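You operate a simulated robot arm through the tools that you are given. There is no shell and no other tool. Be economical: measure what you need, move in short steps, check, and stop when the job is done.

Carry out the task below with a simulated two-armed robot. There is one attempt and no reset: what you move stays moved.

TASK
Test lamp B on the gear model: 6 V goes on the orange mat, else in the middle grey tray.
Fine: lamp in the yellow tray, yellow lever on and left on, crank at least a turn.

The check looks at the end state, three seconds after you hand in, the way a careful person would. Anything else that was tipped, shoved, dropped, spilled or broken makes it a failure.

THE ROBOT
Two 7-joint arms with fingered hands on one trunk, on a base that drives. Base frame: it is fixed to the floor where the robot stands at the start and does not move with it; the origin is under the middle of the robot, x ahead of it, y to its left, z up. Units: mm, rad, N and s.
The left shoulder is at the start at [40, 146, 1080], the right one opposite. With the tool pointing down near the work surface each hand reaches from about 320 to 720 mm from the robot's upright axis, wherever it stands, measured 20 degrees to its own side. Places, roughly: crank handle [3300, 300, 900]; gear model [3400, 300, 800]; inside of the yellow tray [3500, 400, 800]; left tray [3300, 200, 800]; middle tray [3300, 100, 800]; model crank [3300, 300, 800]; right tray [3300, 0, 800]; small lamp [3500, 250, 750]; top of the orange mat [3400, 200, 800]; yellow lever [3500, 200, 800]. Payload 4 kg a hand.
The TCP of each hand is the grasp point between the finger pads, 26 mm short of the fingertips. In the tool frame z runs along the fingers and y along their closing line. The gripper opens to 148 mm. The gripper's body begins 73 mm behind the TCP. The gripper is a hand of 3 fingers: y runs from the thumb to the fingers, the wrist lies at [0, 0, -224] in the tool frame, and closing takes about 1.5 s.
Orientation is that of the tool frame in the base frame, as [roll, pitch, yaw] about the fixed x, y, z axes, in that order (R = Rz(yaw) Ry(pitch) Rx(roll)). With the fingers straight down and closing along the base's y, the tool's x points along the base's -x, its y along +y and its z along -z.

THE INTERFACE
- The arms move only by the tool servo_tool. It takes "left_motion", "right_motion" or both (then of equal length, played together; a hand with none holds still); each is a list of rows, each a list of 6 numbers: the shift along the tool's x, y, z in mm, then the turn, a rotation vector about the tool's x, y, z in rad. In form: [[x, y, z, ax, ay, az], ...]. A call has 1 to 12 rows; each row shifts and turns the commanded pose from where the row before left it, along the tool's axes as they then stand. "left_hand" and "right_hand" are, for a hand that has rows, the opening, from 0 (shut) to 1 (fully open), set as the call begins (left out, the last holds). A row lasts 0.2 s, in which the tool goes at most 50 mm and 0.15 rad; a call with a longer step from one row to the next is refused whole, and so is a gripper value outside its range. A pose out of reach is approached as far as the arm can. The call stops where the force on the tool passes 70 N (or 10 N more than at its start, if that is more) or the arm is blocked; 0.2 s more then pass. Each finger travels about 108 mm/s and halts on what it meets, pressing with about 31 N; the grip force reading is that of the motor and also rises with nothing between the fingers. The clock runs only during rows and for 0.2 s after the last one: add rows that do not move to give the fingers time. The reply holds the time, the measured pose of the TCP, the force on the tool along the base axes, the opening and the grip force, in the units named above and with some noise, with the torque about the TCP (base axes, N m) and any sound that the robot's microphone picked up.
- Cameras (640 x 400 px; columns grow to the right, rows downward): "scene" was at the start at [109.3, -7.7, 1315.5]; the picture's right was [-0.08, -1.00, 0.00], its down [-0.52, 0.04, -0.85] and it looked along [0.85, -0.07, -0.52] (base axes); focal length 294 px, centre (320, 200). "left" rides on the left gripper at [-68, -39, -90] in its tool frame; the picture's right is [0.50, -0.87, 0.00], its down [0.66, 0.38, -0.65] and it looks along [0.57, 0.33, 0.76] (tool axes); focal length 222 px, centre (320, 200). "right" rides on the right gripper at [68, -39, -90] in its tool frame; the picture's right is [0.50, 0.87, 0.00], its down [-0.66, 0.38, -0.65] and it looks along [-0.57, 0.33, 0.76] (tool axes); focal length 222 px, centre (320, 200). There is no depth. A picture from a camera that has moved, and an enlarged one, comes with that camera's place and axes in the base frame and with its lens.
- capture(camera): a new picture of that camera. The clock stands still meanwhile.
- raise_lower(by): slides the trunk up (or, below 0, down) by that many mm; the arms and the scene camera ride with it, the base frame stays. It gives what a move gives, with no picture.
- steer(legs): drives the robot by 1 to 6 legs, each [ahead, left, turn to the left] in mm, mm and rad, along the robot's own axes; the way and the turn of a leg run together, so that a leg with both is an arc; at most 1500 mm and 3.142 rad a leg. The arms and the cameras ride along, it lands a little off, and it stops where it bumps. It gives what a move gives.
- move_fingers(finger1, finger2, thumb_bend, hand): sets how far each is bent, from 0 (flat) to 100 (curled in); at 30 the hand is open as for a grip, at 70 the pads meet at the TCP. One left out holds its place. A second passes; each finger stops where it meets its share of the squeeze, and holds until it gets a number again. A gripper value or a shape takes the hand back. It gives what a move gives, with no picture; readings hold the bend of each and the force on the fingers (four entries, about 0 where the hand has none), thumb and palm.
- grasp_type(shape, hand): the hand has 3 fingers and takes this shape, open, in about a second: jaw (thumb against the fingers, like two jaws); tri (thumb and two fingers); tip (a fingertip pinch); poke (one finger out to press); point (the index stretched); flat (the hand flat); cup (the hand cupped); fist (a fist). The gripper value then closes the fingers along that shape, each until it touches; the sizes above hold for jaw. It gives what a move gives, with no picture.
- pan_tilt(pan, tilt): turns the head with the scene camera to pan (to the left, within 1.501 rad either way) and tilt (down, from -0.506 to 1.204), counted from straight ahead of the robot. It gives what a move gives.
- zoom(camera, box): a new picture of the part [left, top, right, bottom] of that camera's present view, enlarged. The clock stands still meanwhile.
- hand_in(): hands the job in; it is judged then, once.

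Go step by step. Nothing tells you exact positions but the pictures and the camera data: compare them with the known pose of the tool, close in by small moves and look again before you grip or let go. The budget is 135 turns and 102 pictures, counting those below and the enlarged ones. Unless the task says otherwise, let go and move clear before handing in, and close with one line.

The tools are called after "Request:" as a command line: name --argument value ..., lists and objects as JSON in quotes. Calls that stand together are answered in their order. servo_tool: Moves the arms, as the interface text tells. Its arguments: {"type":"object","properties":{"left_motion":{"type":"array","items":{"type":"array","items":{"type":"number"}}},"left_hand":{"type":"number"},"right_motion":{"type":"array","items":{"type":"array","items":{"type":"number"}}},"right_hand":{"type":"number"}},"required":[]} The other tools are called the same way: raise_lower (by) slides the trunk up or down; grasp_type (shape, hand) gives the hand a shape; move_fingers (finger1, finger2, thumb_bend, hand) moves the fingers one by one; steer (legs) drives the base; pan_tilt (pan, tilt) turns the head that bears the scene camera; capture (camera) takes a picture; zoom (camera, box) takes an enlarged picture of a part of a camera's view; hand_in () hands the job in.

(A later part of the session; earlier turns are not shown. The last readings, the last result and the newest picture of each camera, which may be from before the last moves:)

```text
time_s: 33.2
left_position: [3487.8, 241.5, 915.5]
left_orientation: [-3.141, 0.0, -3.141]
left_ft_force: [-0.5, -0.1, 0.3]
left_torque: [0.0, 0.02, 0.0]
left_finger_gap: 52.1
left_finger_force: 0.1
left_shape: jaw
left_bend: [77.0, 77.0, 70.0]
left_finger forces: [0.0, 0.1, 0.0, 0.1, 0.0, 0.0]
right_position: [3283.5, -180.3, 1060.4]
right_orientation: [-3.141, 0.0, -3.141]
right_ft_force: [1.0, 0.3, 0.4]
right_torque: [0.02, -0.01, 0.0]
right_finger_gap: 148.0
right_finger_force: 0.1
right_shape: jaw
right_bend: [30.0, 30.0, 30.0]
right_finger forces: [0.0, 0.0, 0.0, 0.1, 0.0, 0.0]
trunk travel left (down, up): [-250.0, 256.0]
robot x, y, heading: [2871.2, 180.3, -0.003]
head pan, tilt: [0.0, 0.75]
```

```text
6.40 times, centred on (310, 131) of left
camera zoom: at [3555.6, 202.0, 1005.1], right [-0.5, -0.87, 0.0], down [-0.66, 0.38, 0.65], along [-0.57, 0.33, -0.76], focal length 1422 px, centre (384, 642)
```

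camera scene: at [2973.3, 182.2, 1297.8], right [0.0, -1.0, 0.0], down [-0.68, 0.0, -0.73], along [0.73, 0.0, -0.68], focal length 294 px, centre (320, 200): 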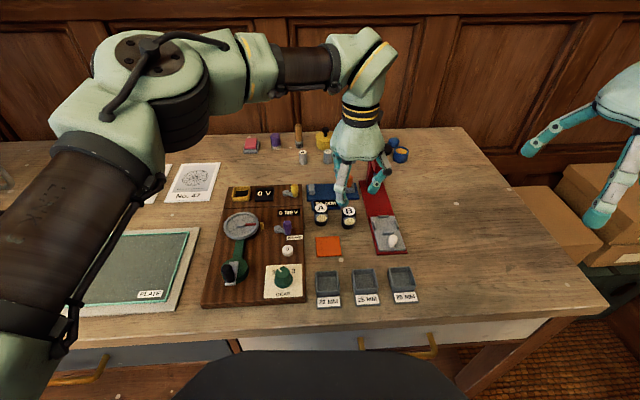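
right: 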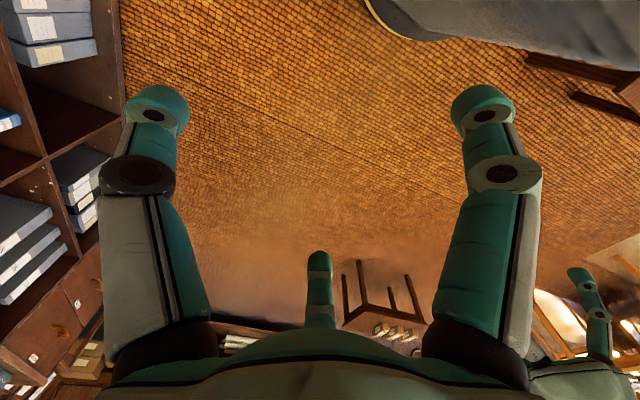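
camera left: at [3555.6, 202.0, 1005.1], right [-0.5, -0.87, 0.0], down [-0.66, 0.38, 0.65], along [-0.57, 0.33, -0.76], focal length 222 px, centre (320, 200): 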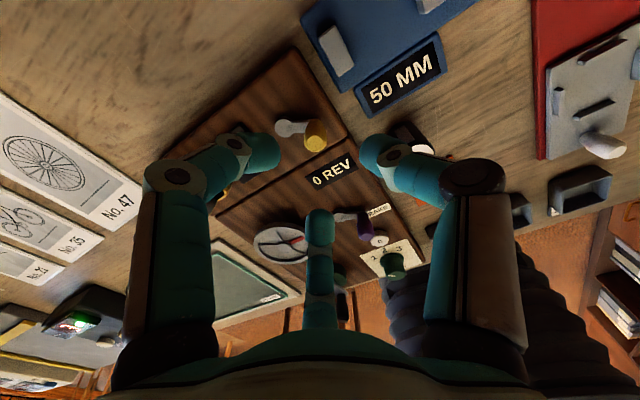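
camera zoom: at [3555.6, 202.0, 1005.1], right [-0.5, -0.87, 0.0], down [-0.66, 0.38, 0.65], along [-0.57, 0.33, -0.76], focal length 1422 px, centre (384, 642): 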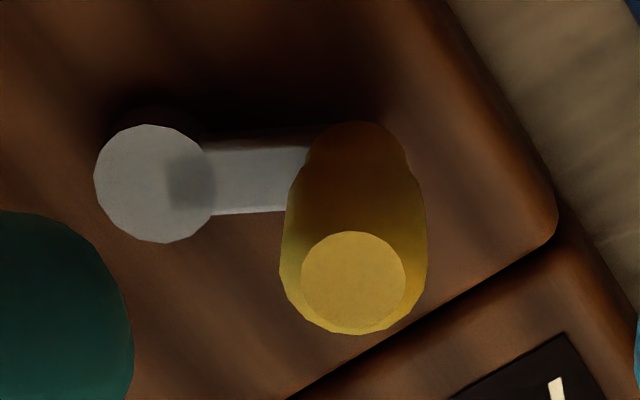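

The knob is refined to [3494, 241], top at z 860, hub at [3506, 264]. I'll descend around it and close.

Request:
servo_tool --left_motion '[[-6, 0, 17, 0, 0, 0], [0, 0, 17, 0, 0, 0], [0, 0, 17, 0, 0, 0], [0, 0, 0, 0, 0, 0]]'

Request:
servo_tool --left_motion '[[0, 0, 0, 0, 0, 0], [0, 0, 0, 0, 0, 0], [0, 0, 0, 0, 0, 0], [0, 0, 0, 0, 0, 0], [0, 0, 0, 0, 0, 0]]' --left_hand 0.0

Request:
zoom --camera "scene" --box '[240, 150, 352, 220]'

```text
time_s: 34.2
left_position: [3494.9, 242.2, 859.8]
left_orientation: [-3.141, 0.0, 3.14]
left_ft_force: [0.2, 0.3, -0.6]
left_torque: [-0.01, -0.01, -0.01]
left_finger_gap: 52.2
left_finger_force: 0.1
left_shape: jaw
left_bend: [77.0, 77.0, 70.0]
left_finger forces: [0.0, 0.0, 0.0, 0.1, 0.0, 0.0]
right_position: [3283.8, -180.5, 1059.6]
right_orientation: [3.142, 0.0, -3.141]
right_ft_force: [-0.3, 0.2, 0.5]
right_torque: [-0.02, -0.02, -0.02]
right_finger_gap: 147.8
right_finger_force: 0.1
right_shape: jaw
right_bend: [30.0, 30.0, 30.0]
right_finger forces: [0.1, 0.1, 0.0, 0.0, 0.1, 0.0]
trunk travel left (down, up): [-250.0, 256.0]
robot x, y, heading: [2870.8, 182.9, 0.001]
head pan, tilt: [0.0, 0.75]
```

```text
time_s: 35.5
left_position: [3494.6, 240.4, 859.4]
left_orientation: [-3.141, -0.002, 3.14]
left_ft_force: [0.6, -0.4, -4.7]
left_torque: [-0.04, 0.04, 0.0]
left_finger_gap: 10.6
left_finger_force: 31.5
left_shape: jaw
left_bend: [73.0, 73.0, 70.0]
left_finger forces: [26.8, 27.4, 0.1, 0.0, 27.9, 0.1]
right_position: [3283.1, -181.3, 1058.8]
right_orientation: [-3.141, 0.002, -3.141]
right_ft_force: [0.2, 0.4, -0.3]
right_torque: [0.01, 0.04, 0.02]
right_finger_gap: 148.1
right_finger_force: 0.0
right_shape: jaw
right_bend: [30.0, 30.0, 30.0]
right_finger forces: [0.1, 0.0, 0.1, 0.0, 0.1, 0.0]
trunk travel left (down, up): [-250.0, 256.0]
robot x, y, heading: [2871.2, 181.6, 0.004]
head pan, tilt: [0.0, 0.75]
```

```text
5.71 times, centred on (296, 185) of scene
camera zoom: at [2974.4, 181.9, 1297.6], right [0.0, -1.0, 0.0], down [-0.68, 0.0, -0.73], along [0.73, 0.0, -0.68], focal length 1681 px, centre (457, 286)
```

zoom: 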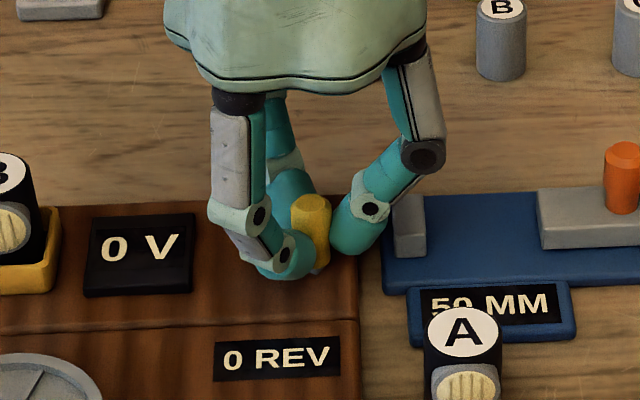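

The knob is held. I'll swing it away from the robot about its hub, turning the hand along, and watch the forces.

Request:
servo_tool --left_motion '[[-3.05, -1.5, 0, 0, 0, -0.131], [-3.05, -1.5, 0, 0, 0, -0.131], [0, 0, 0, 0, 0, 0]]'

Request:
zoom --camera "scene" --box '[240, 150, 352, 220]'

```text
time_s: 36.2
left_position: [3501.7, 238.4, 860.5]
left_orientation: [3.141, -0.002, -2.879]
left_ft_force: [0.9, 1.3, -8.4]
left_torque: [0.0, -0.01, -0.02]
left_finger_gap: 10.6
left_finger_force: 31.1
left_shape: jaw
left_bend: [73.0, 73.0, 70.0]
left_finger forces: [27.9, 27.0, 0.0, 0.0, 27.2, 0.0]
right_position: [3284.0, -179.2, 1059.8]
right_orientation: [-3.141, -0.003, -3.142]
right_ft_force: [0.7, 0.2, 0.1]
right_torque: [0.0, -0.01, 0.05]
right_finger_gap: 147.8
right_finger_force: 0.0
right_shape: jaw
right_bend: [30.0, 30.0, 30.0]
right_finger forces: [0.0, 0.0, 0.0, 0.1, 0.0, 0.1]
trunk travel left (down, up): [-250.0, 256.0]
robot x, y, heading: [2869.2, 179.3, -0.003]
head pan, tilt: [0.0, 0.75]
```

```text
5.71 times, centred on (296, 185) of scene
camera zoom: at [2975.2, 182.2, 1297.6], right [0.0, -1.0, 0.0], down [-0.68, 0.0, -0.73], along [0.73, 0.0, -0.68], focal length 1681 px, centre (457, 286)
```

zoom: 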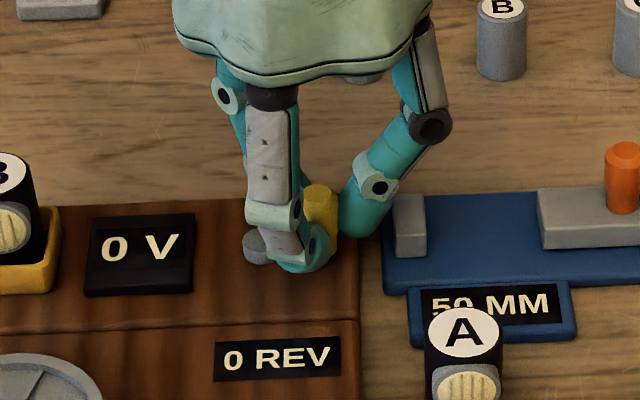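

The lever follows freely. I'll go on in the same way.

Request:
servo_tool --left_motion '[[-3.05, -1.5, 0, 0, 0, -0.131], [-3.05, -1.5, 0, 0, 0, -0.131], [-3.05, -1.5, 0, 0, 0, -0.131], [0, 0, 0, 0, 0, 0]]'

Request:
zoom --camera "scene" --box '[240, 150, 352, 220]'

```text
time_s: 37.2
left_position: [3510.8, 238.7, 861.1]
left_orientation: [3.141, -0.002, -2.485]
left_ft_force: [0.3, 2.6, -9.4]
left_torque: [0.04, 0.0, -0.02]
left_finger_gap: 10.8
left_finger_force: 31.3
left_shape: jaw
left_bend: [73.0, 73.0, 70.0]
left_finger forces: [28.2, 27.1, 0.1, 0.0, 26.8, 0.0]
right_position: [3284.4, -180.4, 1059.1]
right_orientation: [3.14, -0.002, -3.14]
right_ft_force: [0.3, -0.2, 0.4]
right_torque: [-0.01, -0.01, -0.01]
right_finger_gap: 147.9
right_finger_force: 0.1
right_shape: jaw
right_bend: [30.0, 30.0, 30.0]
right_finger forces: [0.0, 0.1, 0.0, 0.0, 0.0, 0.0]
trunk travel left (down, up): [-250.0, 256.0]
robot x, y, heading: [2871.7, 184.1, 0.001]
head pan, tilt: [0.0, 0.75]
```

```text
5.71 times, centred on (296, 185) of scene
camera zoom: at [2975.3, 182.4, 1297.6], right [0.0, -1.0, 0.0], down [-0.68, 0.0, -0.73], along [0.73, 0.0, -0.68], focal length 1681 px, centre (457, 286)
```

zoom: 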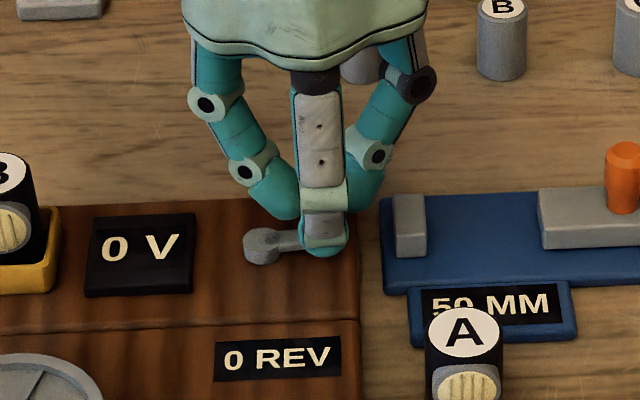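

Request:
servo_tool --left_motion '[[-3.05, -1.3, 0, 0, 0, -0.131], [-3.05, -1.3, 0, 0, 0, -0.131], [-3.05, -1.3, 0, 0, 0, -0.131], [0, 0, 0, 0, 0, 0]]'

Request:
zoom --camera "scene" --box '[240, 150, 352, 220]'

```text
time_s: 38.2
left_position: [3520.7, 242.8, 860.3]
left_orientation: [3.14, -0.002, -2.09]
left_ft_force: [-1.3, 3.4, -12.5]
left_torque: [0.09, -0.02, -0.04]
left_finger_gap: 10.6
left_finger_force: 30.8
left_shape: jaw
left_bend: [73.0, 73.0, 70.0]
left_finger forces: [29.2, 27.1, 0.0, 0.0, 26.1, 0.0]
right_position: [3284.6, -180.1, 1059.1]
right_orientation: [-3.14, -0.002, 3.14]
right_ft_force: [-0.7, -0.3, 0.0]
right_torque: [0.02, 0.02, 0.03]
right_finger_gap: 148.0
right_finger_force: 0.1
right_shape: jaw
right_bend: [30.0, 30.0, 30.0]
right_finger forces: [0.0, 0.0, 0.0, 0.0, 0.0, 0.0]
trunk travel left (down, up): [-250.0, 256.0]
robot x, y, heading: [2869.5, 184.2, 0.0]
head pan, tilt: [0.0, 0.75]
```

```text
5.71 times, centred on (296, 185) of scene
camera zoom: at [2975.4, 182.7, 1297.5], right [0.0, -1.0, 0.0], down [-0.68, 0.0, -0.73], along [0.73, 0.0, -0.68], focal length 1681 px, centre (457, 286)
```

zoom: 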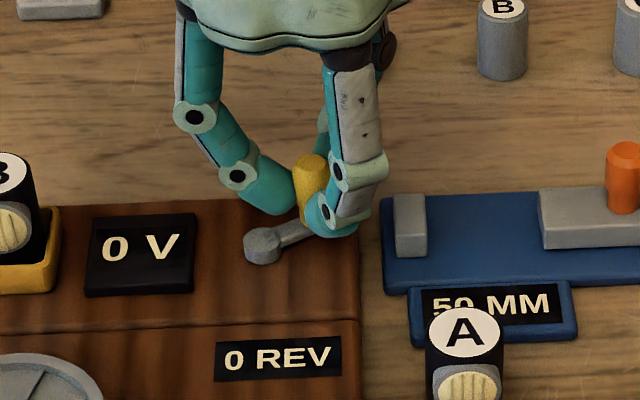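

Request:
servo_tool --left_motion '[[-3.05, -1.3, 0, 0, 0, -0.131], [-3.05, -1.3, 0, 0, 0, -0.131], [0, 0, 0, 0, 0, 0]]'

Request:
zoom --camera "scene" --box '[240, 150, 352, 220]'

```text
time_s: 39.0
left_position: [3522.1, 244.8, 861.8]
left_orientation: [3.137, -0.005, -1.833]
left_ft_force: [-12.2, -8.2, -16.9]
left_torque: [-0.18, 0.23, -0.05]
left_finger_gap: 10.1
left_finger_force: 30.8
left_shape: jaw
left_bend: [72.0, 72.0, 70.0]
left_finger forces: [29.4, 29.8, 0.1, 0.0, 22.4, 0.0]
right_position: [3283.3, -181.1, 1059.7]
right_orientation: [3.141, 0.0, 3.14]
right_ft_force: [-1.0, -0.9, 0.2]
right_torque: [0.02, -0.01, -0.01]
right_finger_gap: 147.8
right_finger_force: 0.1
right_shape: jaw
right_bend: [30.0, 30.0, 30.0]
right_finger forces: [0.0, 0.0, 0.1, 0.0, 0.0, 0.0]
trunk travel left (down, up): [-250.0, 256.0]
robot x, y, heading: [2871.3, 182.8, 0.003]
head pan, tilt: [0.0, 0.75]
```

```text
5.71 times, centred on (296, 185) of scene
camera zoom: at [2974.1, 180.6, 1297.6], right [0.0, -1.0, 0.0], down [-0.68, 0.0, -0.73], along [0.73, 0.0, -0.68], focal length 1681 px, centre (457, 286)
```

zoom: 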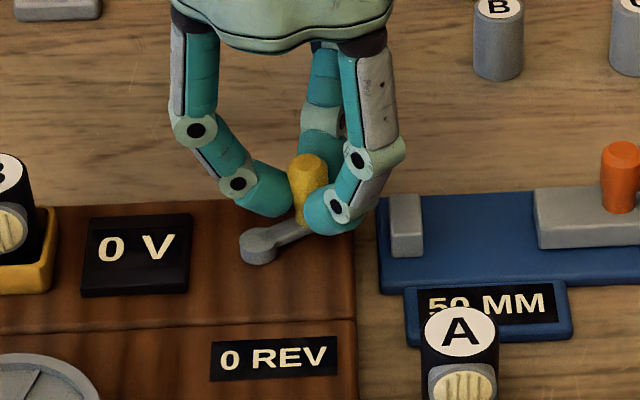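

The force now rises: the lever is at its far stop. I'll let go and rise.

Request:
servo_tool --left_motion '[[1.5, 0, 0, 0, 0, 0], [0, 0, 0, 0, 0, 0], [0, 0, 0, 0, 0, 0], [0, 0, 0, 0, 0, 0]]' --left_hand 0.35

Request:
servo_tool --left_motion '[[0, 0, -20, 0, 0, 0.13], [0, 0, -40, 0, 0, 0.14], [0, 0, -40, 0, 0, 0.14], [0, 0, -40, 0, 0, 0.14], [0, 0, 0, 0, 0, 0.14], [0, 0, 0, 0, 0, 0.14], [0, 0, 0, 0, 0, 0.14], [0, 0, 0, 0, 0, 0.14], [0, 0, 0, 0, 0, 0.14], [0, 0, 0, 0, 0, 0.06], [0, 0, 0, 0, 0, 0]]'

Request:
zoom --camera "scene" --box '[200, 170, 320, 310]'

Request:
capture --camera "left"

```text
time_s: 40.0
left_position: [3523.7, 245.2, 862.3]
left_orientation: [-3.139, 0.0, -1.832]
left_ft_force: [-0.6, 0.5, 0.3]
left_torque: [0.01, -0.01, 0.03]
left_finger_gap: 51.4
left_finger_force: 0.1
left_shape: jaw
left_bend: [77.0, 77.0, 70.0]
left_finger forces: [0.1, 0.0, 0.1, 0.0, 0.1, 0.1]
right_position: [3283.4, -179.9, 1059.4]
right_orientation: [3.141, -0.001, -3.141]
right_ft_force: [0.1, -0.2, 0.0]
right_torque: [0.0, -0.01, -0.02]
right_finger_gap: 147.9
right_finger_force: 0.1
right_shape: jaw
right_bend: [30.0, 30.0, 30.0]
right_finger forces: [0.1, 0.1, 0.0, 0.0, 0.1, 0.0]
trunk travel left (down, up): [-250.0, 256.0]
robot x, y, heading: [2873.4, 179.9, -0.002]
head pan, tilt: [0.0, 0.75]
```

```text
time_s: 42.5
left_position: [3520.7, 242.3, 1002.8]
left_orientation: [3.141, 0.0, 3.141]
left_ft_force: [-0.2, 0.1, 0.9]
left_torque: [0.03, 0.01, 0.01]
left_finger_gap: 51.4
left_finger_force: 0.1
left_shape: jaw
left_bend: [77.0, 77.0, 70.0]
left_finger forces: [0.0, 0.0, 0.0, 0.0, 0.0, 0.1]
left hand out of reach, approached as far as the arm can: row 5
right_position: [3284.3, -180.1, 1058.8]
right_orientation: [3.141, 0.001, -3.141]
right_ft_force: [0.9, 1.3, -0.4]
right_torque: [-0.01, 0.02, 0.0]
right_finger_gap: 148.1
right_finger_force: 0.0
right_shape: jaw
right_bend: [30.0, 30.0, 30.0]
right_finger forces: [0.0, 0.0, 0.1, 0.0, 0.0, 0.1]
trunk travel left (down, up): [-250.0, 256.0]
robot x, y, heading: [2867.5, 182.1, 0.003]
head pan, tilt: [0.0, 0.75]
```

```text
2.86 times, centred on (260, 240) of scene
camera zoom: at [2973.8, 182.0, 1297.7], right [0.0, -1.0, 0.0], down [-0.68, 0.0, -0.73], along [0.73, 0.0, -0.68], focal length 840 px, centre (491, 86)
```

zoom: 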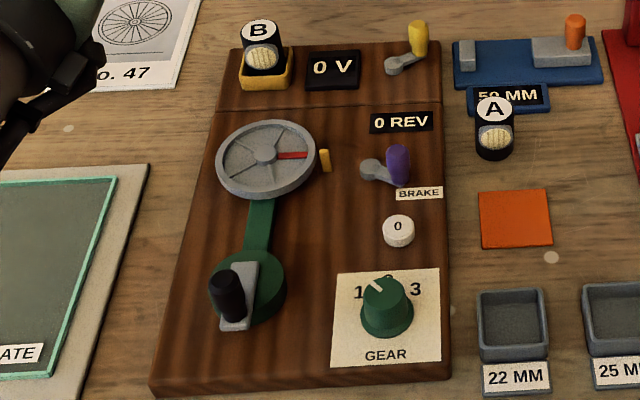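

```text
64 pictures are left
camera left: at [3588.2, 203.9, 1093.8], right [-0.5, -0.87, 0.0], down [-0.65, 0.38, 0.65], along [-0.57, 0.33, -0.76], focal length 222 px, centre (320, 200)
```

left: 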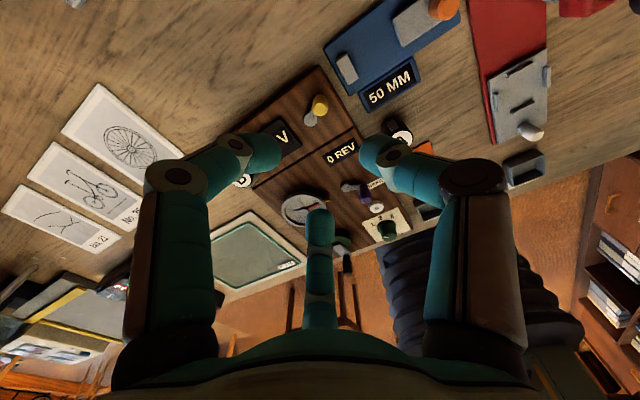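

The yellow lever is at its other stop, and the brake sits where the yellow "off" was. Next the crank; I'll enlarge it.

Request:
zoom --camera "scene" --box '[210, 245, 274, 285]'

Request:
zoom --camera "left" --box '[300, 200, 400, 262]'

```text
10.00 times, centred on (242, 265) of scene
camera zoom: at [2973.8, 182.0, 1297.7], right [0.0, -1.0, 0.0], down [-0.68, 0.0, -0.73], along [0.73, 0.0, -0.68], focal length 2941 px, centre (1100, -450)
```

zoom: 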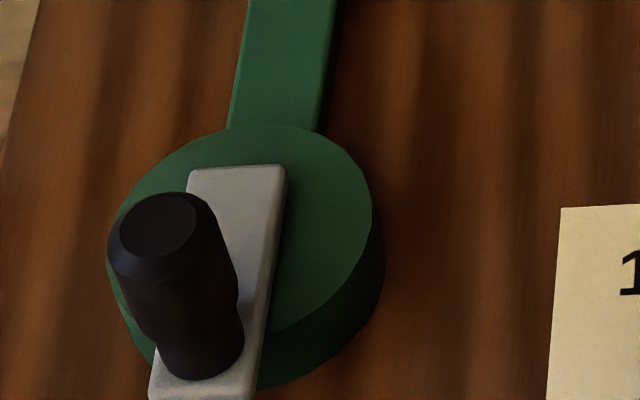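

```text
6.40 times, centred on (350, 231) of left
camera zoom: at [3588.2, 203.9, 1093.8], right [-0.5, -0.87, 0.0], down [-0.65, 0.38, 0.65], along [-0.57, 0.33, -0.76], focal length 1422 px, centre (128, 2)
```

zoom: 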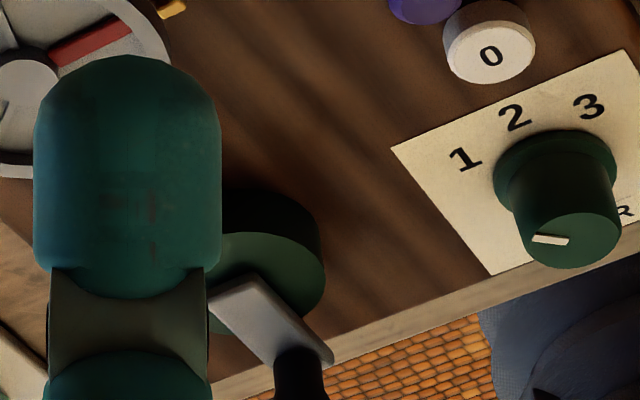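

The crank handle stands at about [3253, 338], z 846–886, with the pivot near [3285, 339], so the crank radius is about 32 mm. I'll bring the hand above the handle.

Request:
servo_tool --left_motion '[[45, 16, 0, 0, 0, 0], [45, 16, 0, 0, 0, 0], [45, 16, 0, 0, 0, 0], [45, 16, 0, 0, 0, 0], [44, 16, 0, 0, 0, 0], [44, 16, 0, 0, 0, 0], [0, 0, 30, 0, 0, 0], [0, 0, 30, 0, 0, 0], [0, 0, 0, 0, 0, 0]]' --left_hand 0.42

Request:
capture --camera "left"

Request:
capture --camera "scene"

```text
time_s: 44.5
left_position: [3250.7, 339.1, 943.4]
left_orientation: [3.14, 0.0, -3.142]
left_ft_force: [0.2, -0.3, -0.2]
left_torque: [0.02, 0.01, 0.0]
left_finger_gap: 61.9
left_finger_force: 0.1
left_shape: jaw
left_bend: [77.0, 77.0, 70.0]
left_finger forces: [0.0, 0.0, 0.1, 0.1, 0.0, 0.0]
right_position: [3284.0, -180.6, 1059.2]
right_orientation: [-3.141, -0.001, 3.141]
right_ft_force: [-1.2, -1.1, 0.8]
right_torque: [-0.03, 0.03, -0.04]
right_finger_gap: 147.9
right_finger_force: 0.2
right_shape: jaw
right_bend: [30.0, 30.0, 30.0]
right_finger forces: [0.1, 0.0, 0.0, 0.1, 0.1, 0.0]
trunk travel left (down, up): [-250.0, 256.0]
robot x, y, heading: [2870.2, 181.6, -0.004]
head pan, tilt: [0.0, 0.75]
```

```text
61 pictures are left
camera left: at [3318.3, 300.3, 1034.7], right [-0.5, -0.87, 0.0], down [-0.66, 0.38, 0.65], along [-0.57, 0.33, -0.76], focal length 222 px, centre (320, 200)
```

left: 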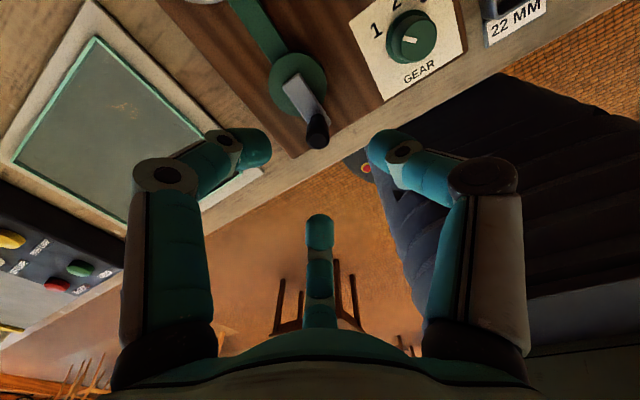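

```text
60 pictures are left
camera scene: at [2973.3, 182.0, 1297.8], right [0.0, -1.0, 0.0], down [-0.68, 0.0, -0.73], along [0.73, 0.0, -0.68], focal length 294 px, centre (320, 200)
```

scene: 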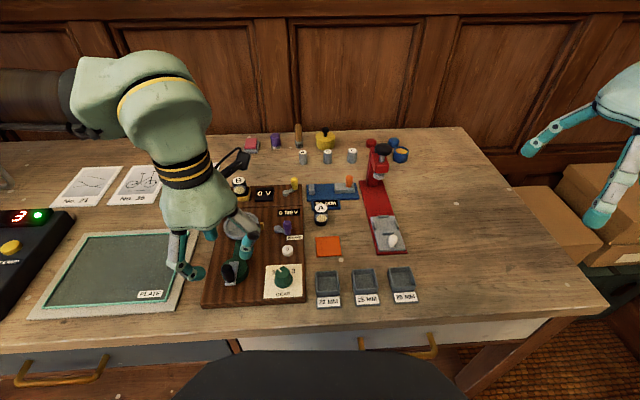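

Request:
zoom --camera "left" --box '[260, 50, 360, 152]'

```text
3.92 times, centred on (310, 101) of left
camera zoom: at [3318.3, 300.3, 1034.7], right [-0.5, -0.87, 0.0], down [-0.66, 0.38, 0.65], along [-0.57, 0.33, -0.76], focal length 871 px, centre (359, 588)
```

zoom: 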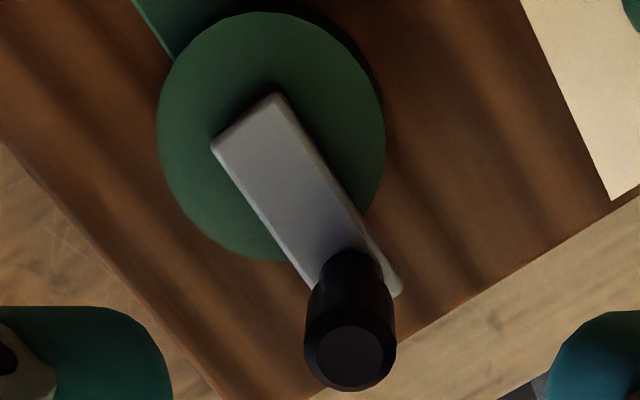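

Handle refined to [3255, 338], top z 884, pivot at [3286, 340], radius about 31 mm. I'll descend around the handle, then close to a loose cage.

Request:
servo_tool --left_motion '[[-3, -0.5, 24, 0, 0, 0], [0, 0, 24, 0, 0, 0], [0, 0, 20, 0, 0, 0], [0, 0, 0, 0, 0, 0]]'

Request:
zoom --camera "left" --box '[220, 80, 420, 205]'

Request:
zoom --camera "scene" --box '[190, 210, 290, 310]'

```text
time_s: 45.5
left_position: [3256.7, 338.6, 876.7]
left_orientation: [3.141, -0.001, -3.141]
left_ft_force: [1.0, -0.8, 0.5]
left_torque: [0.03, -0.02, 0.01]
left_finger_gap: 62.0
left_finger_force: 0.0
left_shape: jaw
left_bend: [77.0, 77.0, 70.0]
left_finger forces: [0.0, 0.1, 0.0, 0.0, 0.1, 0.1]
right_position: [3283.3, -179.8, 1060.1]
right_orientation: [3.141, -0.001, 3.141]
right_ft_force: [0.0, 0.8, 0.4]
right_torque: [-0.03, -0.01, -0.01]
right_finger_gap: 147.8
right_finger_force: 0.0
right_shape: jaw
right_bend: [30.0, 30.0, 30.0]
right_finger forces: [0.0, 0.0, 0.1, 0.0, 0.0, 0.0]
trunk travel left (down, up): [-250.0, 256.0]
robot x, y, heading: [2873.4, 180.9, -0.001]
head pan, tilt: [0.0, 0.75]
```

```text
3.20 times, centred on (320, 142) of left
camera zoom: at [3323.9, 299.7, 966.7], right [-0.5, -0.87, 0.0], down [-0.66, 0.38, 0.65], along [-0.57, 0.33, -0.76], focal length 711 px, centre (320, 384)
```

zoom: 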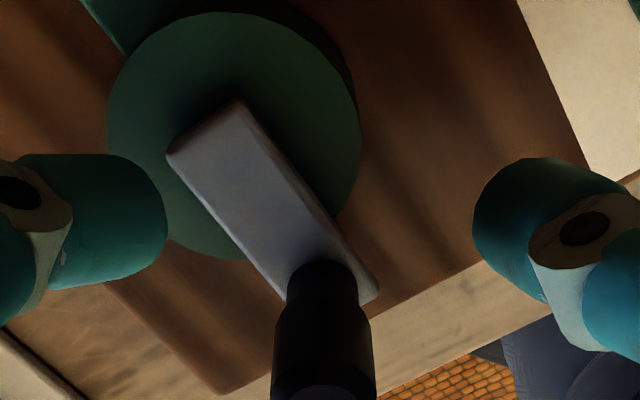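

```text
4.00 times, centred on (240, 260) of scene
camera zoom: at [2973.6, 182.0, 1297.7], right [0.0, -1.0, 0.0], down [-0.68, 0.0, -0.73], along [0.73, 0.0, -0.68], focal length 1176 px, centre (640, -40)
```

zoom: 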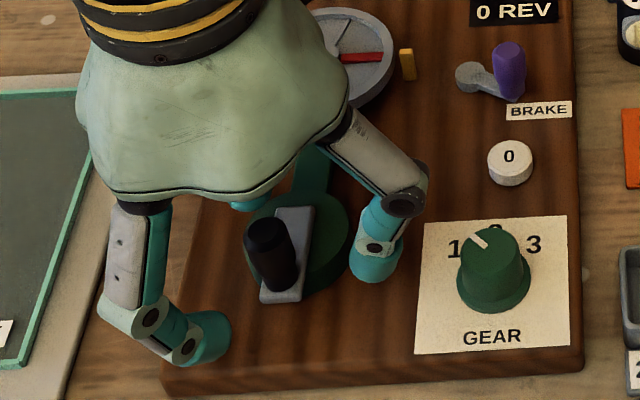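

The handle is well centred between the fingers. I'll lower 3 mm more and close to the cage.

Request:
servo_tool --left_motion '[[0, 0, 3, 0, 0, 0], [0, 0, 0, 0, 0, 0], [0, 0, 0, 0, 0, 0], [0, 0, 0, 0, 0, 0], [0, 0, 0, 0, 0, 0]]' --left_hand 0.13

Request:
zoom --camera "left" --box '[220, 80, 420, 205]'

```text
time_s: 46.6
left_position: [3256.2, 338.4, 874.3]
left_orientation: [3.14, 0.001, -3.14]
left_ft_force: [0.6, 0.0, -0.8]
left_torque: [0.02, 0.03, 0.01]
left_finger_gap: 19.7
left_finger_force: 0.1
left_shape: jaw
left_bend: [74.0, 74.0, 70.0]
left_finger forces: [0.1, 0.1, 0.0, 0.0, 0.1, 0.0]
right_position: [3284.5, -180.5, 1059.4]
right_orientation: [3.141, -0.001, 3.141]
right_ft_force: [0.6, 0.3, 1.9]
right_torque: [-0.02, 0.01, -0.01]
right_finger_gap: 147.7
right_finger_force: 0.0
right_shape: jaw
right_bend: [30.0, 30.0, 30.0]
right_finger forces: [0.1, 0.0, 0.0, 0.1, 0.0, 0.0]
trunk travel left (down, up): [-250.0, 256.0]
robot x, y, heading: [2868.1, 184.5, -0.003]
head pan, tilt: [0.0, 0.75]
```

```text
3.20 times, centred on (320, 142) of left
camera zoom: at [3323.8, 299.8, 963.5], right [-0.5, -0.87, 0.0], down [-0.66, 0.38, 0.65], along [-0.57, 0.33, -0.76], focal length 711 px, centre (320, 384)
```

zoom: 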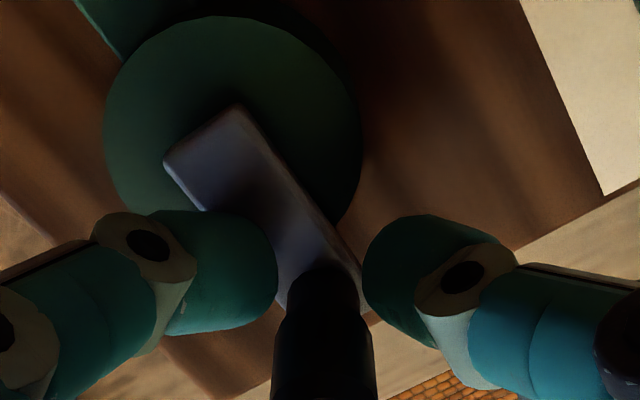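

The cage is around the handle. I'll turn the first quarter clockwise (seen from above) and check force and radius.

Request:
servo_tool --left_motion '[[-1.06, 8.02, 0, 0, 0, 0], [-3.1, 7.48, 0, 0, 0, 0], [-4.93, 6.42, 0, 0, 0, 0], [-6.42, 4.93, 0, 0, 0, 0], [-7.48, 3.1, 0, 0, 0, 0], [-8.02, 1.06, 0, 0, 0, 0]]'

Request:
zoom --camera "scene" --box '[190, 170, 320, 310]'

Request:
zoom --camera "left" --box '[220, 80, 420, 205]'

```text
time_s: 48.0
left_position: [3286.1, 369.8, 872.5]
left_orientation: [3.141, 0.0, -3.141]
left_ft_force: [0.0, 0.7, 0.1]
left_torque: [0.0, -0.01, -0.02]
left_finger_gap: 19.1
left_finger_force: 0.1
left_shape: jaw
left_bend: [74.0, 74.0, 70.0]
left_finger forces: [0.1, 0.0, 0.0, 0.0, 0.0, 0.0]
right_position: [3283.5, -180.0, 1059.4]
right_orientation: [3.141, 0.0, 3.14]
right_ft_force: [0.7, 1.2, -0.3]
right_torque: [0.0, 0.03, 0.01]
right_finger_gap: 147.9
right_finger_force: 0.1
right_shape: jaw
right_bend: [30.0, 30.0, 30.0]
right_finger forces: [0.0, 0.0, 0.1, 0.1, 0.0, 0.0]
trunk travel left (down, up): [-250.0, 256.0]
robot x, y, heading: [2874.2, 182.4, -0.0]
head pan, tilt: [0.0, 0.75]
```

```text
2.86 times, centred on (255, 240) of scene
camera zoom: at [2973.9, 182.1, 1297.7], right [0.0, -1.0, 0.0], down [-0.68, 0.0, -0.73], along [0.73, 0.0, -0.68], focal length 840 px, centre (506, 86)
```

zoom: 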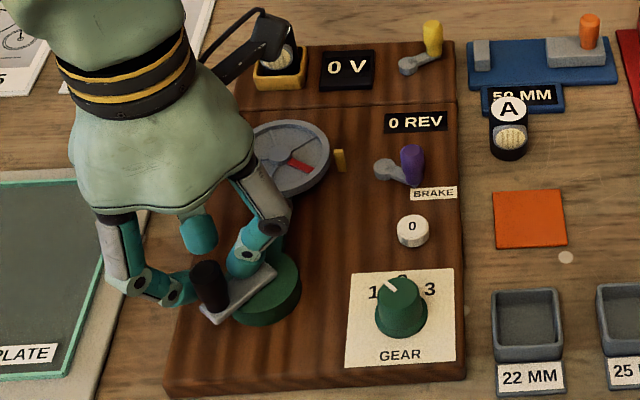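

```text
3.20 times, centred on (320, 142) of left
camera zoom: at [3353.8, 329.7, 962.7], right [-0.5, -0.87, 0.0], down [-0.66, 0.38, 0.65], along [-0.57, 0.33, -0.76], focal length 711 px, centre (320, 384)
```

zoom: 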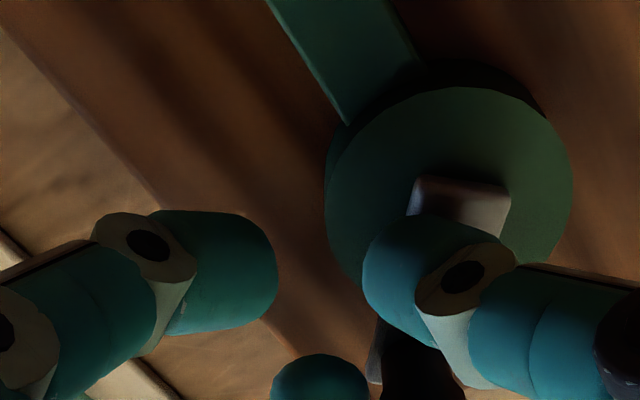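

The handle slipped out of the loose cage after about 40°; it's now near [3259, 362]. I'll rise, look and take a real grip.

Request:
servo_tool --left_motion '[[0, 0, -25, 0, 0, 0], [0, 0, -25, 0, 0, 0], [0, 0, -10, 0, 0, 0], [13, -4, 0, 0, 0, 0], [14, -4, 0, 0, 0, 0], [0, 0, 0, 0, 0, 0]]'

Request:
servo_tool --left_motion '[[0, 0, 0, 0, 0, 0], [0, 0, 0, 0, 0, 0], [0, 0, 0, 0, 0, 0]]' --left_hand 0.42

Request:
zoom --camera "left" --box '[220, 40, 420, 165]'

Request:
zoom --camera "scene" --box '[190, 210, 290, 310]'

```text
time_s: 49.5
left_position: [3260.2, 360.4, 931.8]
left_orientation: [-3.14, 0.0, 3.14]
left_ft_force: [0.4, 0.2, -0.2]
left_torque: [0.0, -0.01, 0.0]
left_finger_gap: 19.5
left_finger_force: 0.1
left_shape: jaw
left_bend: [74.0, 74.0, 70.0]
left_finger forces: [0.0, 0.0, 0.1, 0.0, 0.0, 0.1]
right_position: [3284.1, -181.3, 1060.2]
right_orientation: [3.14, -0.001, -3.14]
right_ft_force: [-0.3, 0.1, 0.9]
right_torque: [-0.01, -0.01, -0.01]
right_finger_gap: 148.1
right_finger_force: 0.0
right_shape: jaw
right_bend: [30.0, 30.0, 30.0]
right_finger forces: [0.0, 0.0, 0.0, 0.0, 0.1, 0.0]
trunk travel left (down, up): [-250.0, 256.0]
robot x, y, heading: [2871.5, 181.9, -0.0]
head pan, tilt: [0.0, 0.75]
```

```text
time_s: 50.2
left_position: [3259.2, 359.2, 931.9]
left_orientation: [3.141, 0.0, -3.14]
left_ft_force: [0.3, -0.3, 0.1]
left_torque: [-0.02, 0.01, -0.01]
left_finger_gap: 61.8
left_finger_force: 0.1
left_shape: jaw
left_bend: [77.0, 77.0, 70.0]
left_finger forces: [0.1, 0.0, 0.0, 0.1, 0.0, 0.0]
right_position: [3283.2, -181.0, 1060.0]
right_orientation: [3.141, 0.0, 3.14]
right_ft_force: [0.3, 0.2, -0.2]
right_torque: [0.05, 0.0, -0.02]
right_finger_gap: 147.7
right_finger_force: 0.0
right_shape: jaw
right_bend: [30.0, 30.0, 30.0]
right_finger forces: [0.0, 0.0, 0.0, 0.0, 0.0, 0.0]
trunk travel left (down, up): [-250.0, 256.0]
robot x, y, heading: [2870.0, 176.4, 0.003]
head pan, tilt: [0.0, 0.75]
```

```text
3.20 times, centred on (320, 102) of left
camera zoom: at [3327.2, 320.7, 1022.2], right [-0.5, -0.87, 0.0], down [-0.66, 0.38, 0.65], along [-0.57, 0.33, -0.76], focal length 711 px, centre (320, 512)
```

zoom: 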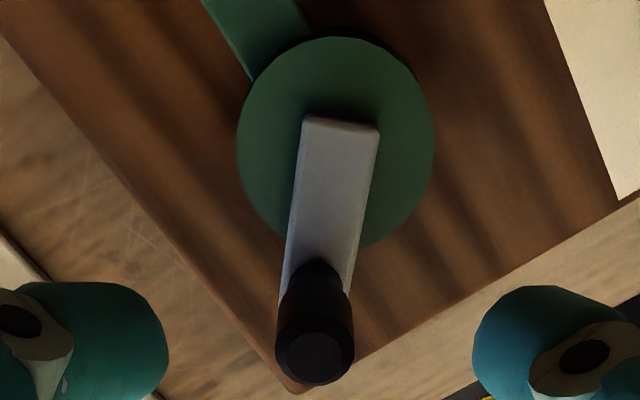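

```text
4.00 times, centred on (240, 260) of scene
camera zoom: at [2973.8, 182.0, 1297.7], right [0.0, -1.0, 0.0], down [-0.68, 0.0, -0.73], along [0.73, 0.0, -0.68], focal length 1176 px, centre (640, -40)
```

zoom: 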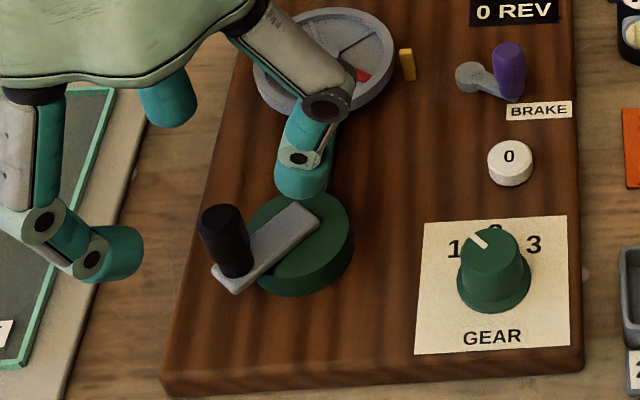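

The handle is now at [3262, 358]. I'll descend over it again and grip it firmly.

Request:
servo_tool --left_motion '[[-2.5, -1.2, 20, 0, 0, 0], [0, 0, 20, 0, 0, 0], [0, 0, 19, 0, 0, 0], [0, 0, 0, 0, 0, 0]]'

Request:
servo_tool --left_motion '[[0, 0, 0, 0, 0, 0], [0, 0, 0, 0, 0, 0], [0, 0, 0, 0, 0, 0], [0, 0, 0, 0, 0, 0]]' --left_hand 0.0

Request:
servo_tool --left_motion '[[-5.63, 5.73, 0, 0, 0, 0], [-6.93, 4.08, 0, 0, 0, 0]]'

Request:
zoom --camera "scene" --box '[190, 170, 320, 310]'

```text
time_s: 51.2
left_position: [3261.1, 359.8, 873.7]
left_orientation: [3.141, 0.001, 3.141]
left_ft_force: [-0.2, 0.9, -0.2]
left_torque: [0.0, -0.04, 0.03]
left_finger_gap: 62.1
left_finger_force: 0.2
left_shape: jaw
left_bend: [77.0, 77.0, 70.0]
left_finger forces: [0.0, 0.0, 0.0, 0.0, 0.0, 0.1]
right_position: [3284.3, -179.8, 1059.9]
right_orientation: [-3.141, -0.001, 3.141]
right_ft_force: [0.8, -0.6, 0.1]
right_torque: [-0.03, 0.01, 0.01]
right_finger_gap: 148.1
right_finger_force: 0.1
right_shape: jaw
right_bend: [30.0, 30.0, 30.0]
right_finger forces: [0.0, 0.0, 0.0, 0.0, 0.0, 0.1]
trunk travel left (down, up): [-250.0, 256.0]
robot x, y, heading: [2871.7, 182.7, 0.001]
head pan, tilt: [0.0, 0.75]
```

```text
time_s: 52.2
left_position: [3263.3, 359.7, 873.9]
left_orientation: [-3.14, -0.002, 3.141]
left_ft_force: [0.4, -0.9, -8.8]
left_torque: [-0.05, -0.01, -0.03]
left_finger_gap: 10.9
left_finger_force: 30.9
left_shape: jaw
left_bend: [72.0, 73.0, 70.0]
left_finger forces: [27.0, 26.9, 0.0, 0.0, 27.7, 0.1]
right_position: [3283.7, -179.8, 1059.4]
right_orientation: [-3.141, -0.001, -3.141]
right_ft_force: [-0.1, -0.2, -0.9]
right_torque: [-0.03, 0.01, -0.01]
right_finger_gap: 147.8
right_finger_force: 0.0
right_shape: jaw
right_bend: [30.0, 30.0, 30.0]
right_finger forces: [0.0, 0.1, 0.1, 0.0, 0.0, 0.0]
trunk travel left (down, up): [-250.0, 256.0]
robot x, y, heading: [2868.7, 183.1, -0.004]
head pan, tilt: [0.0, 0.75]
```

```text
time_s: 52.9
left_position: [3276.9, 371.1, 872.8]
left_orientation: [3.141, -0.001, 3.139]
left_ft_force: [-0.3, -4.0, -16.8]
left_torque: [-0.08, -0.05, 0.03]
left_finger_gap: 10.7
left_finger_force: 30.5
left_shape: jaw
left_bend: [72.0, 73.0, 70.0]
left_finger forces: [26.4, 26.1, 0.0, 0.0, 29.9, 0.0]
right_position: [3284.1, -181.4, 1059.0]
right_orientation: [-3.141, -0.002, 3.141]
right_ft_force: [0.6, 0.3, -0.4]
right_torque: [0.01, 0.01, -0.04]
right_finger_gap: 148.1
right_finger_force: 0.1
right_shape: jaw
right_bend: [30.0, 30.0, 30.0]
right_finger forces: [0.1, 0.0, 0.0, 0.0, 0.1, 0.0]
trunk travel left (down, up): [-250.0, 256.0]
robot x, y, heading: [2867.8, 184.1, 0.001]
head pan, tilt: [0.0, 0.75]
```

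```text
2.86 times, centred on (255, 240) of scene
camera zoom: at [2975.4, 181.9, 1297.5], right [0.0, -1.0, 0.0], down [-0.68, 0.0, -0.73], along [0.73, 0.0, -0.68], focal length 840 px, centre (506, 86)
```

zoom: 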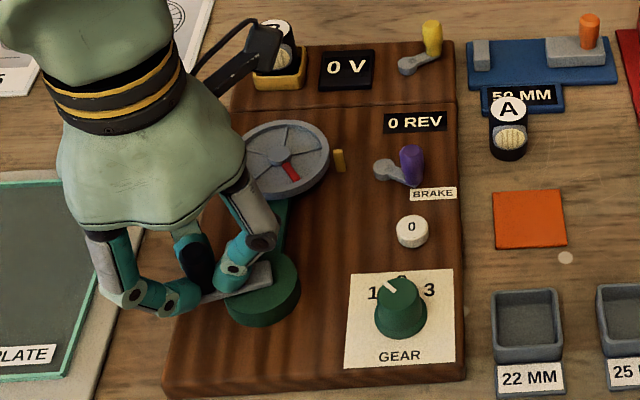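

The flywheel turns with the crank. I'll continue around.

Request:
servo_tool --left_motion '[[-7.75, 2.15, 0.5, 0, 0, 0], [-8.04, 0.07, 0.5, 0, 0, 0], [-7.78, -2.01, 0, 0, 0, 0], [-7.0, -3.96, 0, 0, 0, 0]]'

Request:
servo_tool --left_motion '[[-5.73, -5.63, 0, 0, 0, 0], [-4.08, -6.93, 0, 0, 0, 0], [-2.15, -7.75, 0, 0, 0, 0]]'

Request:
zoom --camera "scene" --box '[190, 170, 320, 310]'

```text
time_s: 53.9
left_position: [3305.2, 365.4, 871.4]
left_orientation: [3.141, -0.003, -3.141]
left_ft_force: [-5.9, -7.1, -13.8]
left_torque: [-0.17, 0.12, 0.01]
left_finger_gap: 10.8
left_finger_force: 30.9
left_shape: jaw
left_bend: [72.0, 73.0, 70.0]
left_finger forces: [25.4, 28.7, 0.0, 0.0, 33.1, 0.0]
right_position: [3283.4, -182.0, 1058.5]
right_orientation: [3.141, 0.001, -3.141]
right_ft_force: [0.3, 0.7, 0.1]
right_torque: [-0.01, 0.0, 0.0]
right_finger_gap: 147.8
right_finger_force: 0.0
right_shape: jaw
right_bend: [30.0, 30.0, 30.0]
right_finger forces: [0.0, 0.1, 0.0, 0.0, 0.1, 0.0]
trunk travel left (down, up): [-250.0, 256.0]
robot x, y, heading: [2867.6, 184.7, -0.004]
head pan, tilt: [0.0, 0.75]
```

```text
time_s: 54.6
left_position: [3316.3, 346.5, 873.5]
left_orientation: [3.141, -0.001, -3.139]
left_ft_force: [-11.2, -1.9, -12.6]
left_torque: [-0.08, 0.16, -0.02]
left_finger_gap: 10.7
left_finger_force: 31.1
left_shape: jaw
left_bend: [72.0, 72.0, 70.0]
left_finger forces: [24.5, 32.8, 0.0, 0.0, 29.3, 0.0]
right_position: [3283.3, -179.5, 1059.8]
right_orientation: [-3.141, 0.0, 3.141]
right_ft_force: [1.2, -0.2, 0.4]
right_torque: [0.0, 0.02, 0.01]
right_finger_gap: 147.9
right_finger_force: 0.1
right_shape: jaw
right_bend: [30.0, 30.0, 30.0]
right_finger forces: [0.0, 0.0, 0.1, 0.0, 0.0, 0.0]
trunk travel left (down, up): [-250.0, 256.0]
robot x, y, heading: [2872.6, 184.6, -0.001]
head pan, tilt: [0.0, 0.75]
```

```text
2.86 times, centred on (255, 240) of scene
camera zoom: at [2973.4, 182.1, 1297.7], right [0.0, -1.0, 0.0], down [-0.68, 0.0, -0.73], along [0.73, 0.0, -0.68], focal length 840 px, centre (506, 86)
```

zoom: 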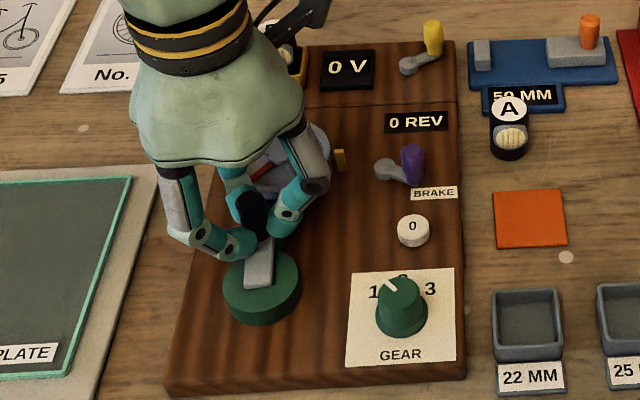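

Forces stay small and point inward, so I'll use a radius of 30 mm and finish the turn.

Request:
servo_tool --left_motion '[[1.3, -8.1, 0, 0, 0, 0], [2.0, -7.5, 0, 0, 0, 0], [3.8, -6.85, 0, 0, 0, 0], [5.5, -5.55, 0, 0, 0, 0], [6.8, -4.0, 0, 0, 0, 0], [7.5, -2.1, 0, 0, 0, 0]]'

Request:
zoom --camera "scene" --box '[190, 170, 320, 310]'

```text
time_s: 56.0
left_position: [3292.0, 312.7, 873.2]
left_orientation: [-3.141, 0.0, -3.14]
left_ft_force: [-0.8, 2.8, -10.4]
left_torque: [0.02, 0.05, -0.03]
left_finger_gap: 10.3
left_finger_force: 31.0
left_shape: jaw
left_bend: [72.0, 72.0, 70.0]
left_finger forces: [28.7, 30.9, 0.0, 0.0, 27.6, 0.0]
right_position: [3283.4, -179.9, 1059.8]
right_orientation: [3.14, 0.002, -3.141]
right_ft_force: [0.0, -0.3, 0.4]
right_torque: [0.02, -0.01, 0.0]
right_finger_gap: 147.7
right_finger_force: 0.0
right_shape: jaw
right_bend: [30.0, 30.0, 30.0]
right_finger forces: [0.1, 0.0, 0.1, 0.1, 0.0, 0.0]
trunk travel left (down, up): [-250.0, 256.0]
robot x, y, heading: [2871.8, 185.2, -0.001]
head pan, tilt: [0.0, 0.75]
```

```text
2.86 times, centred on (255, 240) of scene
camera zoom: at [2974.6, 182.8, 1297.6], right [0.0, -1.0, 0.0], down [-0.68, 0.0, -0.73], along [0.73, 0.0, -0.68], focal length 840 px, centre (506, 86)
```

zoom: 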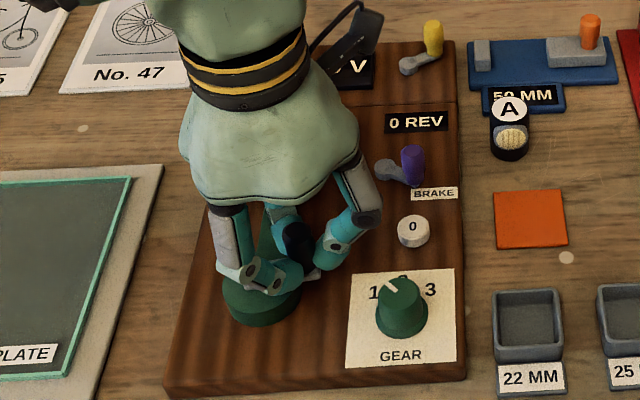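

Request:
servo_tool --left_motion '[[7.9, -0.1, 0, 0, 0, 0], [7.5, 2.0, 0, 0, 0, 0], [6.85, 3.8, 0, 0, 0, 0], [5.5, 5.5, 0, 0, 0, 0], [4.0, 6.8, 0, 0, 0, 0], [2.1, 7.5, 0, 0, 0, 0], [0.1, 7.9, 0, 0, 0, 0], [-2.0, 7.5, 0, 0, 0, 0]]'

Request:
zoom --camera "scene" --box '[190, 170, 320, 310]'

```text
time_s: 57.9
left_position: [3258.5, 353.4, 873.2]
left_orientation: [3.141, -0.002, 3.141]
left_ft_force: [-1.2, 0.7, -18.0]
left_torque: [-0.05, 0.07, -0.02]
left_finger_gap: 10.2
left_finger_force: 30.9
left_shape: jaw
left_bend: [72.0, 72.0, 70.0]
left_finger forces: [27.0, 30.4, 0.1, 0.0, 28.6, 0.0]
right_position: [3283.9, -179.9, 1059.9]
right_orientation: [3.142, -0.002, -3.141]
right_ft_force: [-0.4, 0.6, -0.7]
right_torque: [0.0, -0.01, 0.01]
right_finger_gap: 147.8
right_finger_force: 0.0
right_shape: jaw
right_bend: [30.0, 30.0, 30.0]
right_finger forces: [0.0, 0.0, 0.1, 0.0, 0.0, 0.1]
trunk travel left (down, up): [-250.0, 256.0]
robot x, y, heading: [2868.7, 186.3, 0.002]
head pan, tilt: [0.0, 0.75]
```

```text
2.86 times, centred on (255, 240) of scene
camera zoom: at [2974.9, 183.1, 1297.6], right [0.0, -1.0, 0.0], down [-0.68, 0.0, -0.73], along [0.73, 0.0, -0.68], focal length 840 px, centre (506, 86)
```

zoom: 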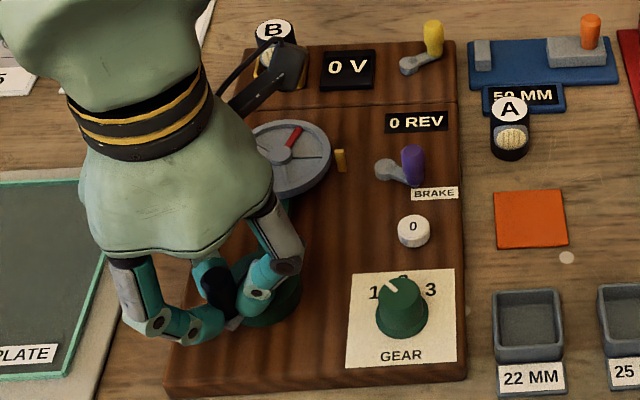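

Both displays still show zero, and the flywheel has made a bit less than a full turn. I'll keep cranking until it has passed a whole turn.

Request:
servo_tool --left_motion '[[-3.85, 6.8, 0, 0, 0, 0], [-5.5, 5.6, 0, 0, 0, 0], [-6.8, 4.0, 0, 0, 0, 0], [-7.5, 2.1, 0, 0, 0, 0], [-7.85, 0.05, 0, 0, 0, 0], [-7.6, -2.0, 0, 0, 0, 0], [-6.8, -3.85, 0, 0, 0, 0], [-5.6, -5.5, 0, 0, 0, 0]]'

Request:
zoom --camera "scene" --box '[190, 170, 320, 310]'

```text
time_s: 59.6
left_position: [3310.2, 359.7, 871.9]
left_orientation: [-3.138, 0.0, 3.14]
left_ft_force: [1.2, 1.3, -5.9]
left_torque: [-0.04, -0.02, 0.03]
left_finger_gap: 10.2
left_finger_force: 30.4
left_shape: jaw
left_bend: [72.0, 72.0, 70.0]
left_finger forces: [28.6, 29.8, 0.1, 0.0, 28.6, 0.0]
right_position: [3283.6, -181.2, 1059.0]
right_orientation: [-3.141, -0.001, 3.14]
right_ft_force: [0.0, 0.2, 0.1]
right_torque: [-0.01, 0.01, 0.01]
right_finger_gap: 148.0
right_finger_force: 0.1
right_shape: jaw
right_bend: [30.0, 30.0, 30.0]
right_finger forces: [0.0, 0.0, 0.0, 0.1, 0.0, 0.0]
trunk travel left (down, up): [-250.0, 256.0]
robot x, y, heading: [2873.6, 181.8, -0.004]
head pan, tilt: [0.0, 0.75]
```

```text
2.86 times, centred on (255, 240) of scene
camera zoom: at [2974.8, 182.0, 1297.7], right [0.0, -1.0, 0.0], down [-0.68, 0.0, -0.73], along [0.73, 0.0, -0.68], focal length 840 px, centre (506, 86)
```

zoom: 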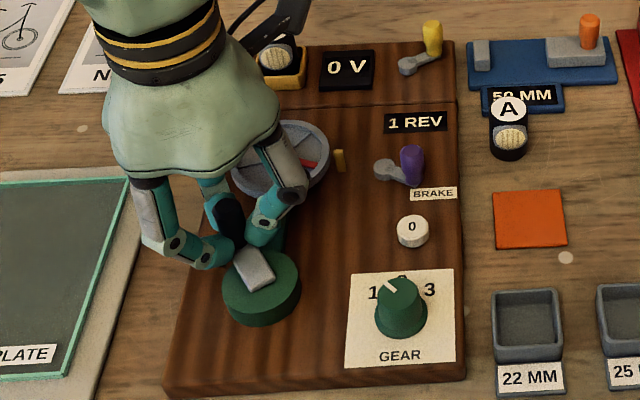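

The counter shows 1 REV, but the voltage still reads 0. I'll look closely at the display, lever and lamp.

Request:
zoom --camera "scene" --box '[232, 172, 312, 222]'

```text
8.00 times, centred on (272, 197) of scene
camera zoom: at [2974.8, 182.0, 1297.7], right [0.0, -1.0, 0.0], down [-0.68, 0.0, -0.73], along [0.73, 0.0, -0.68], focal length 2353 px, centre (704, 224)
```

zoom: 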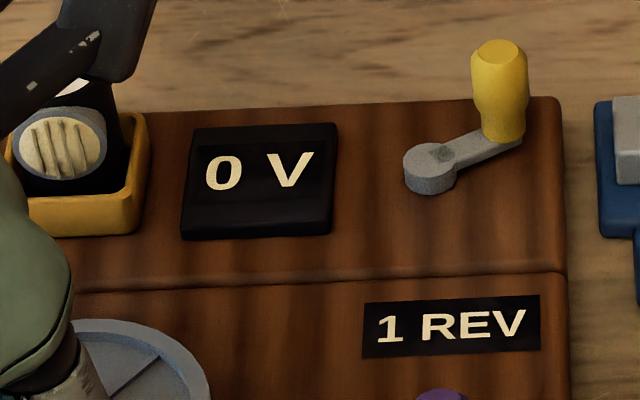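

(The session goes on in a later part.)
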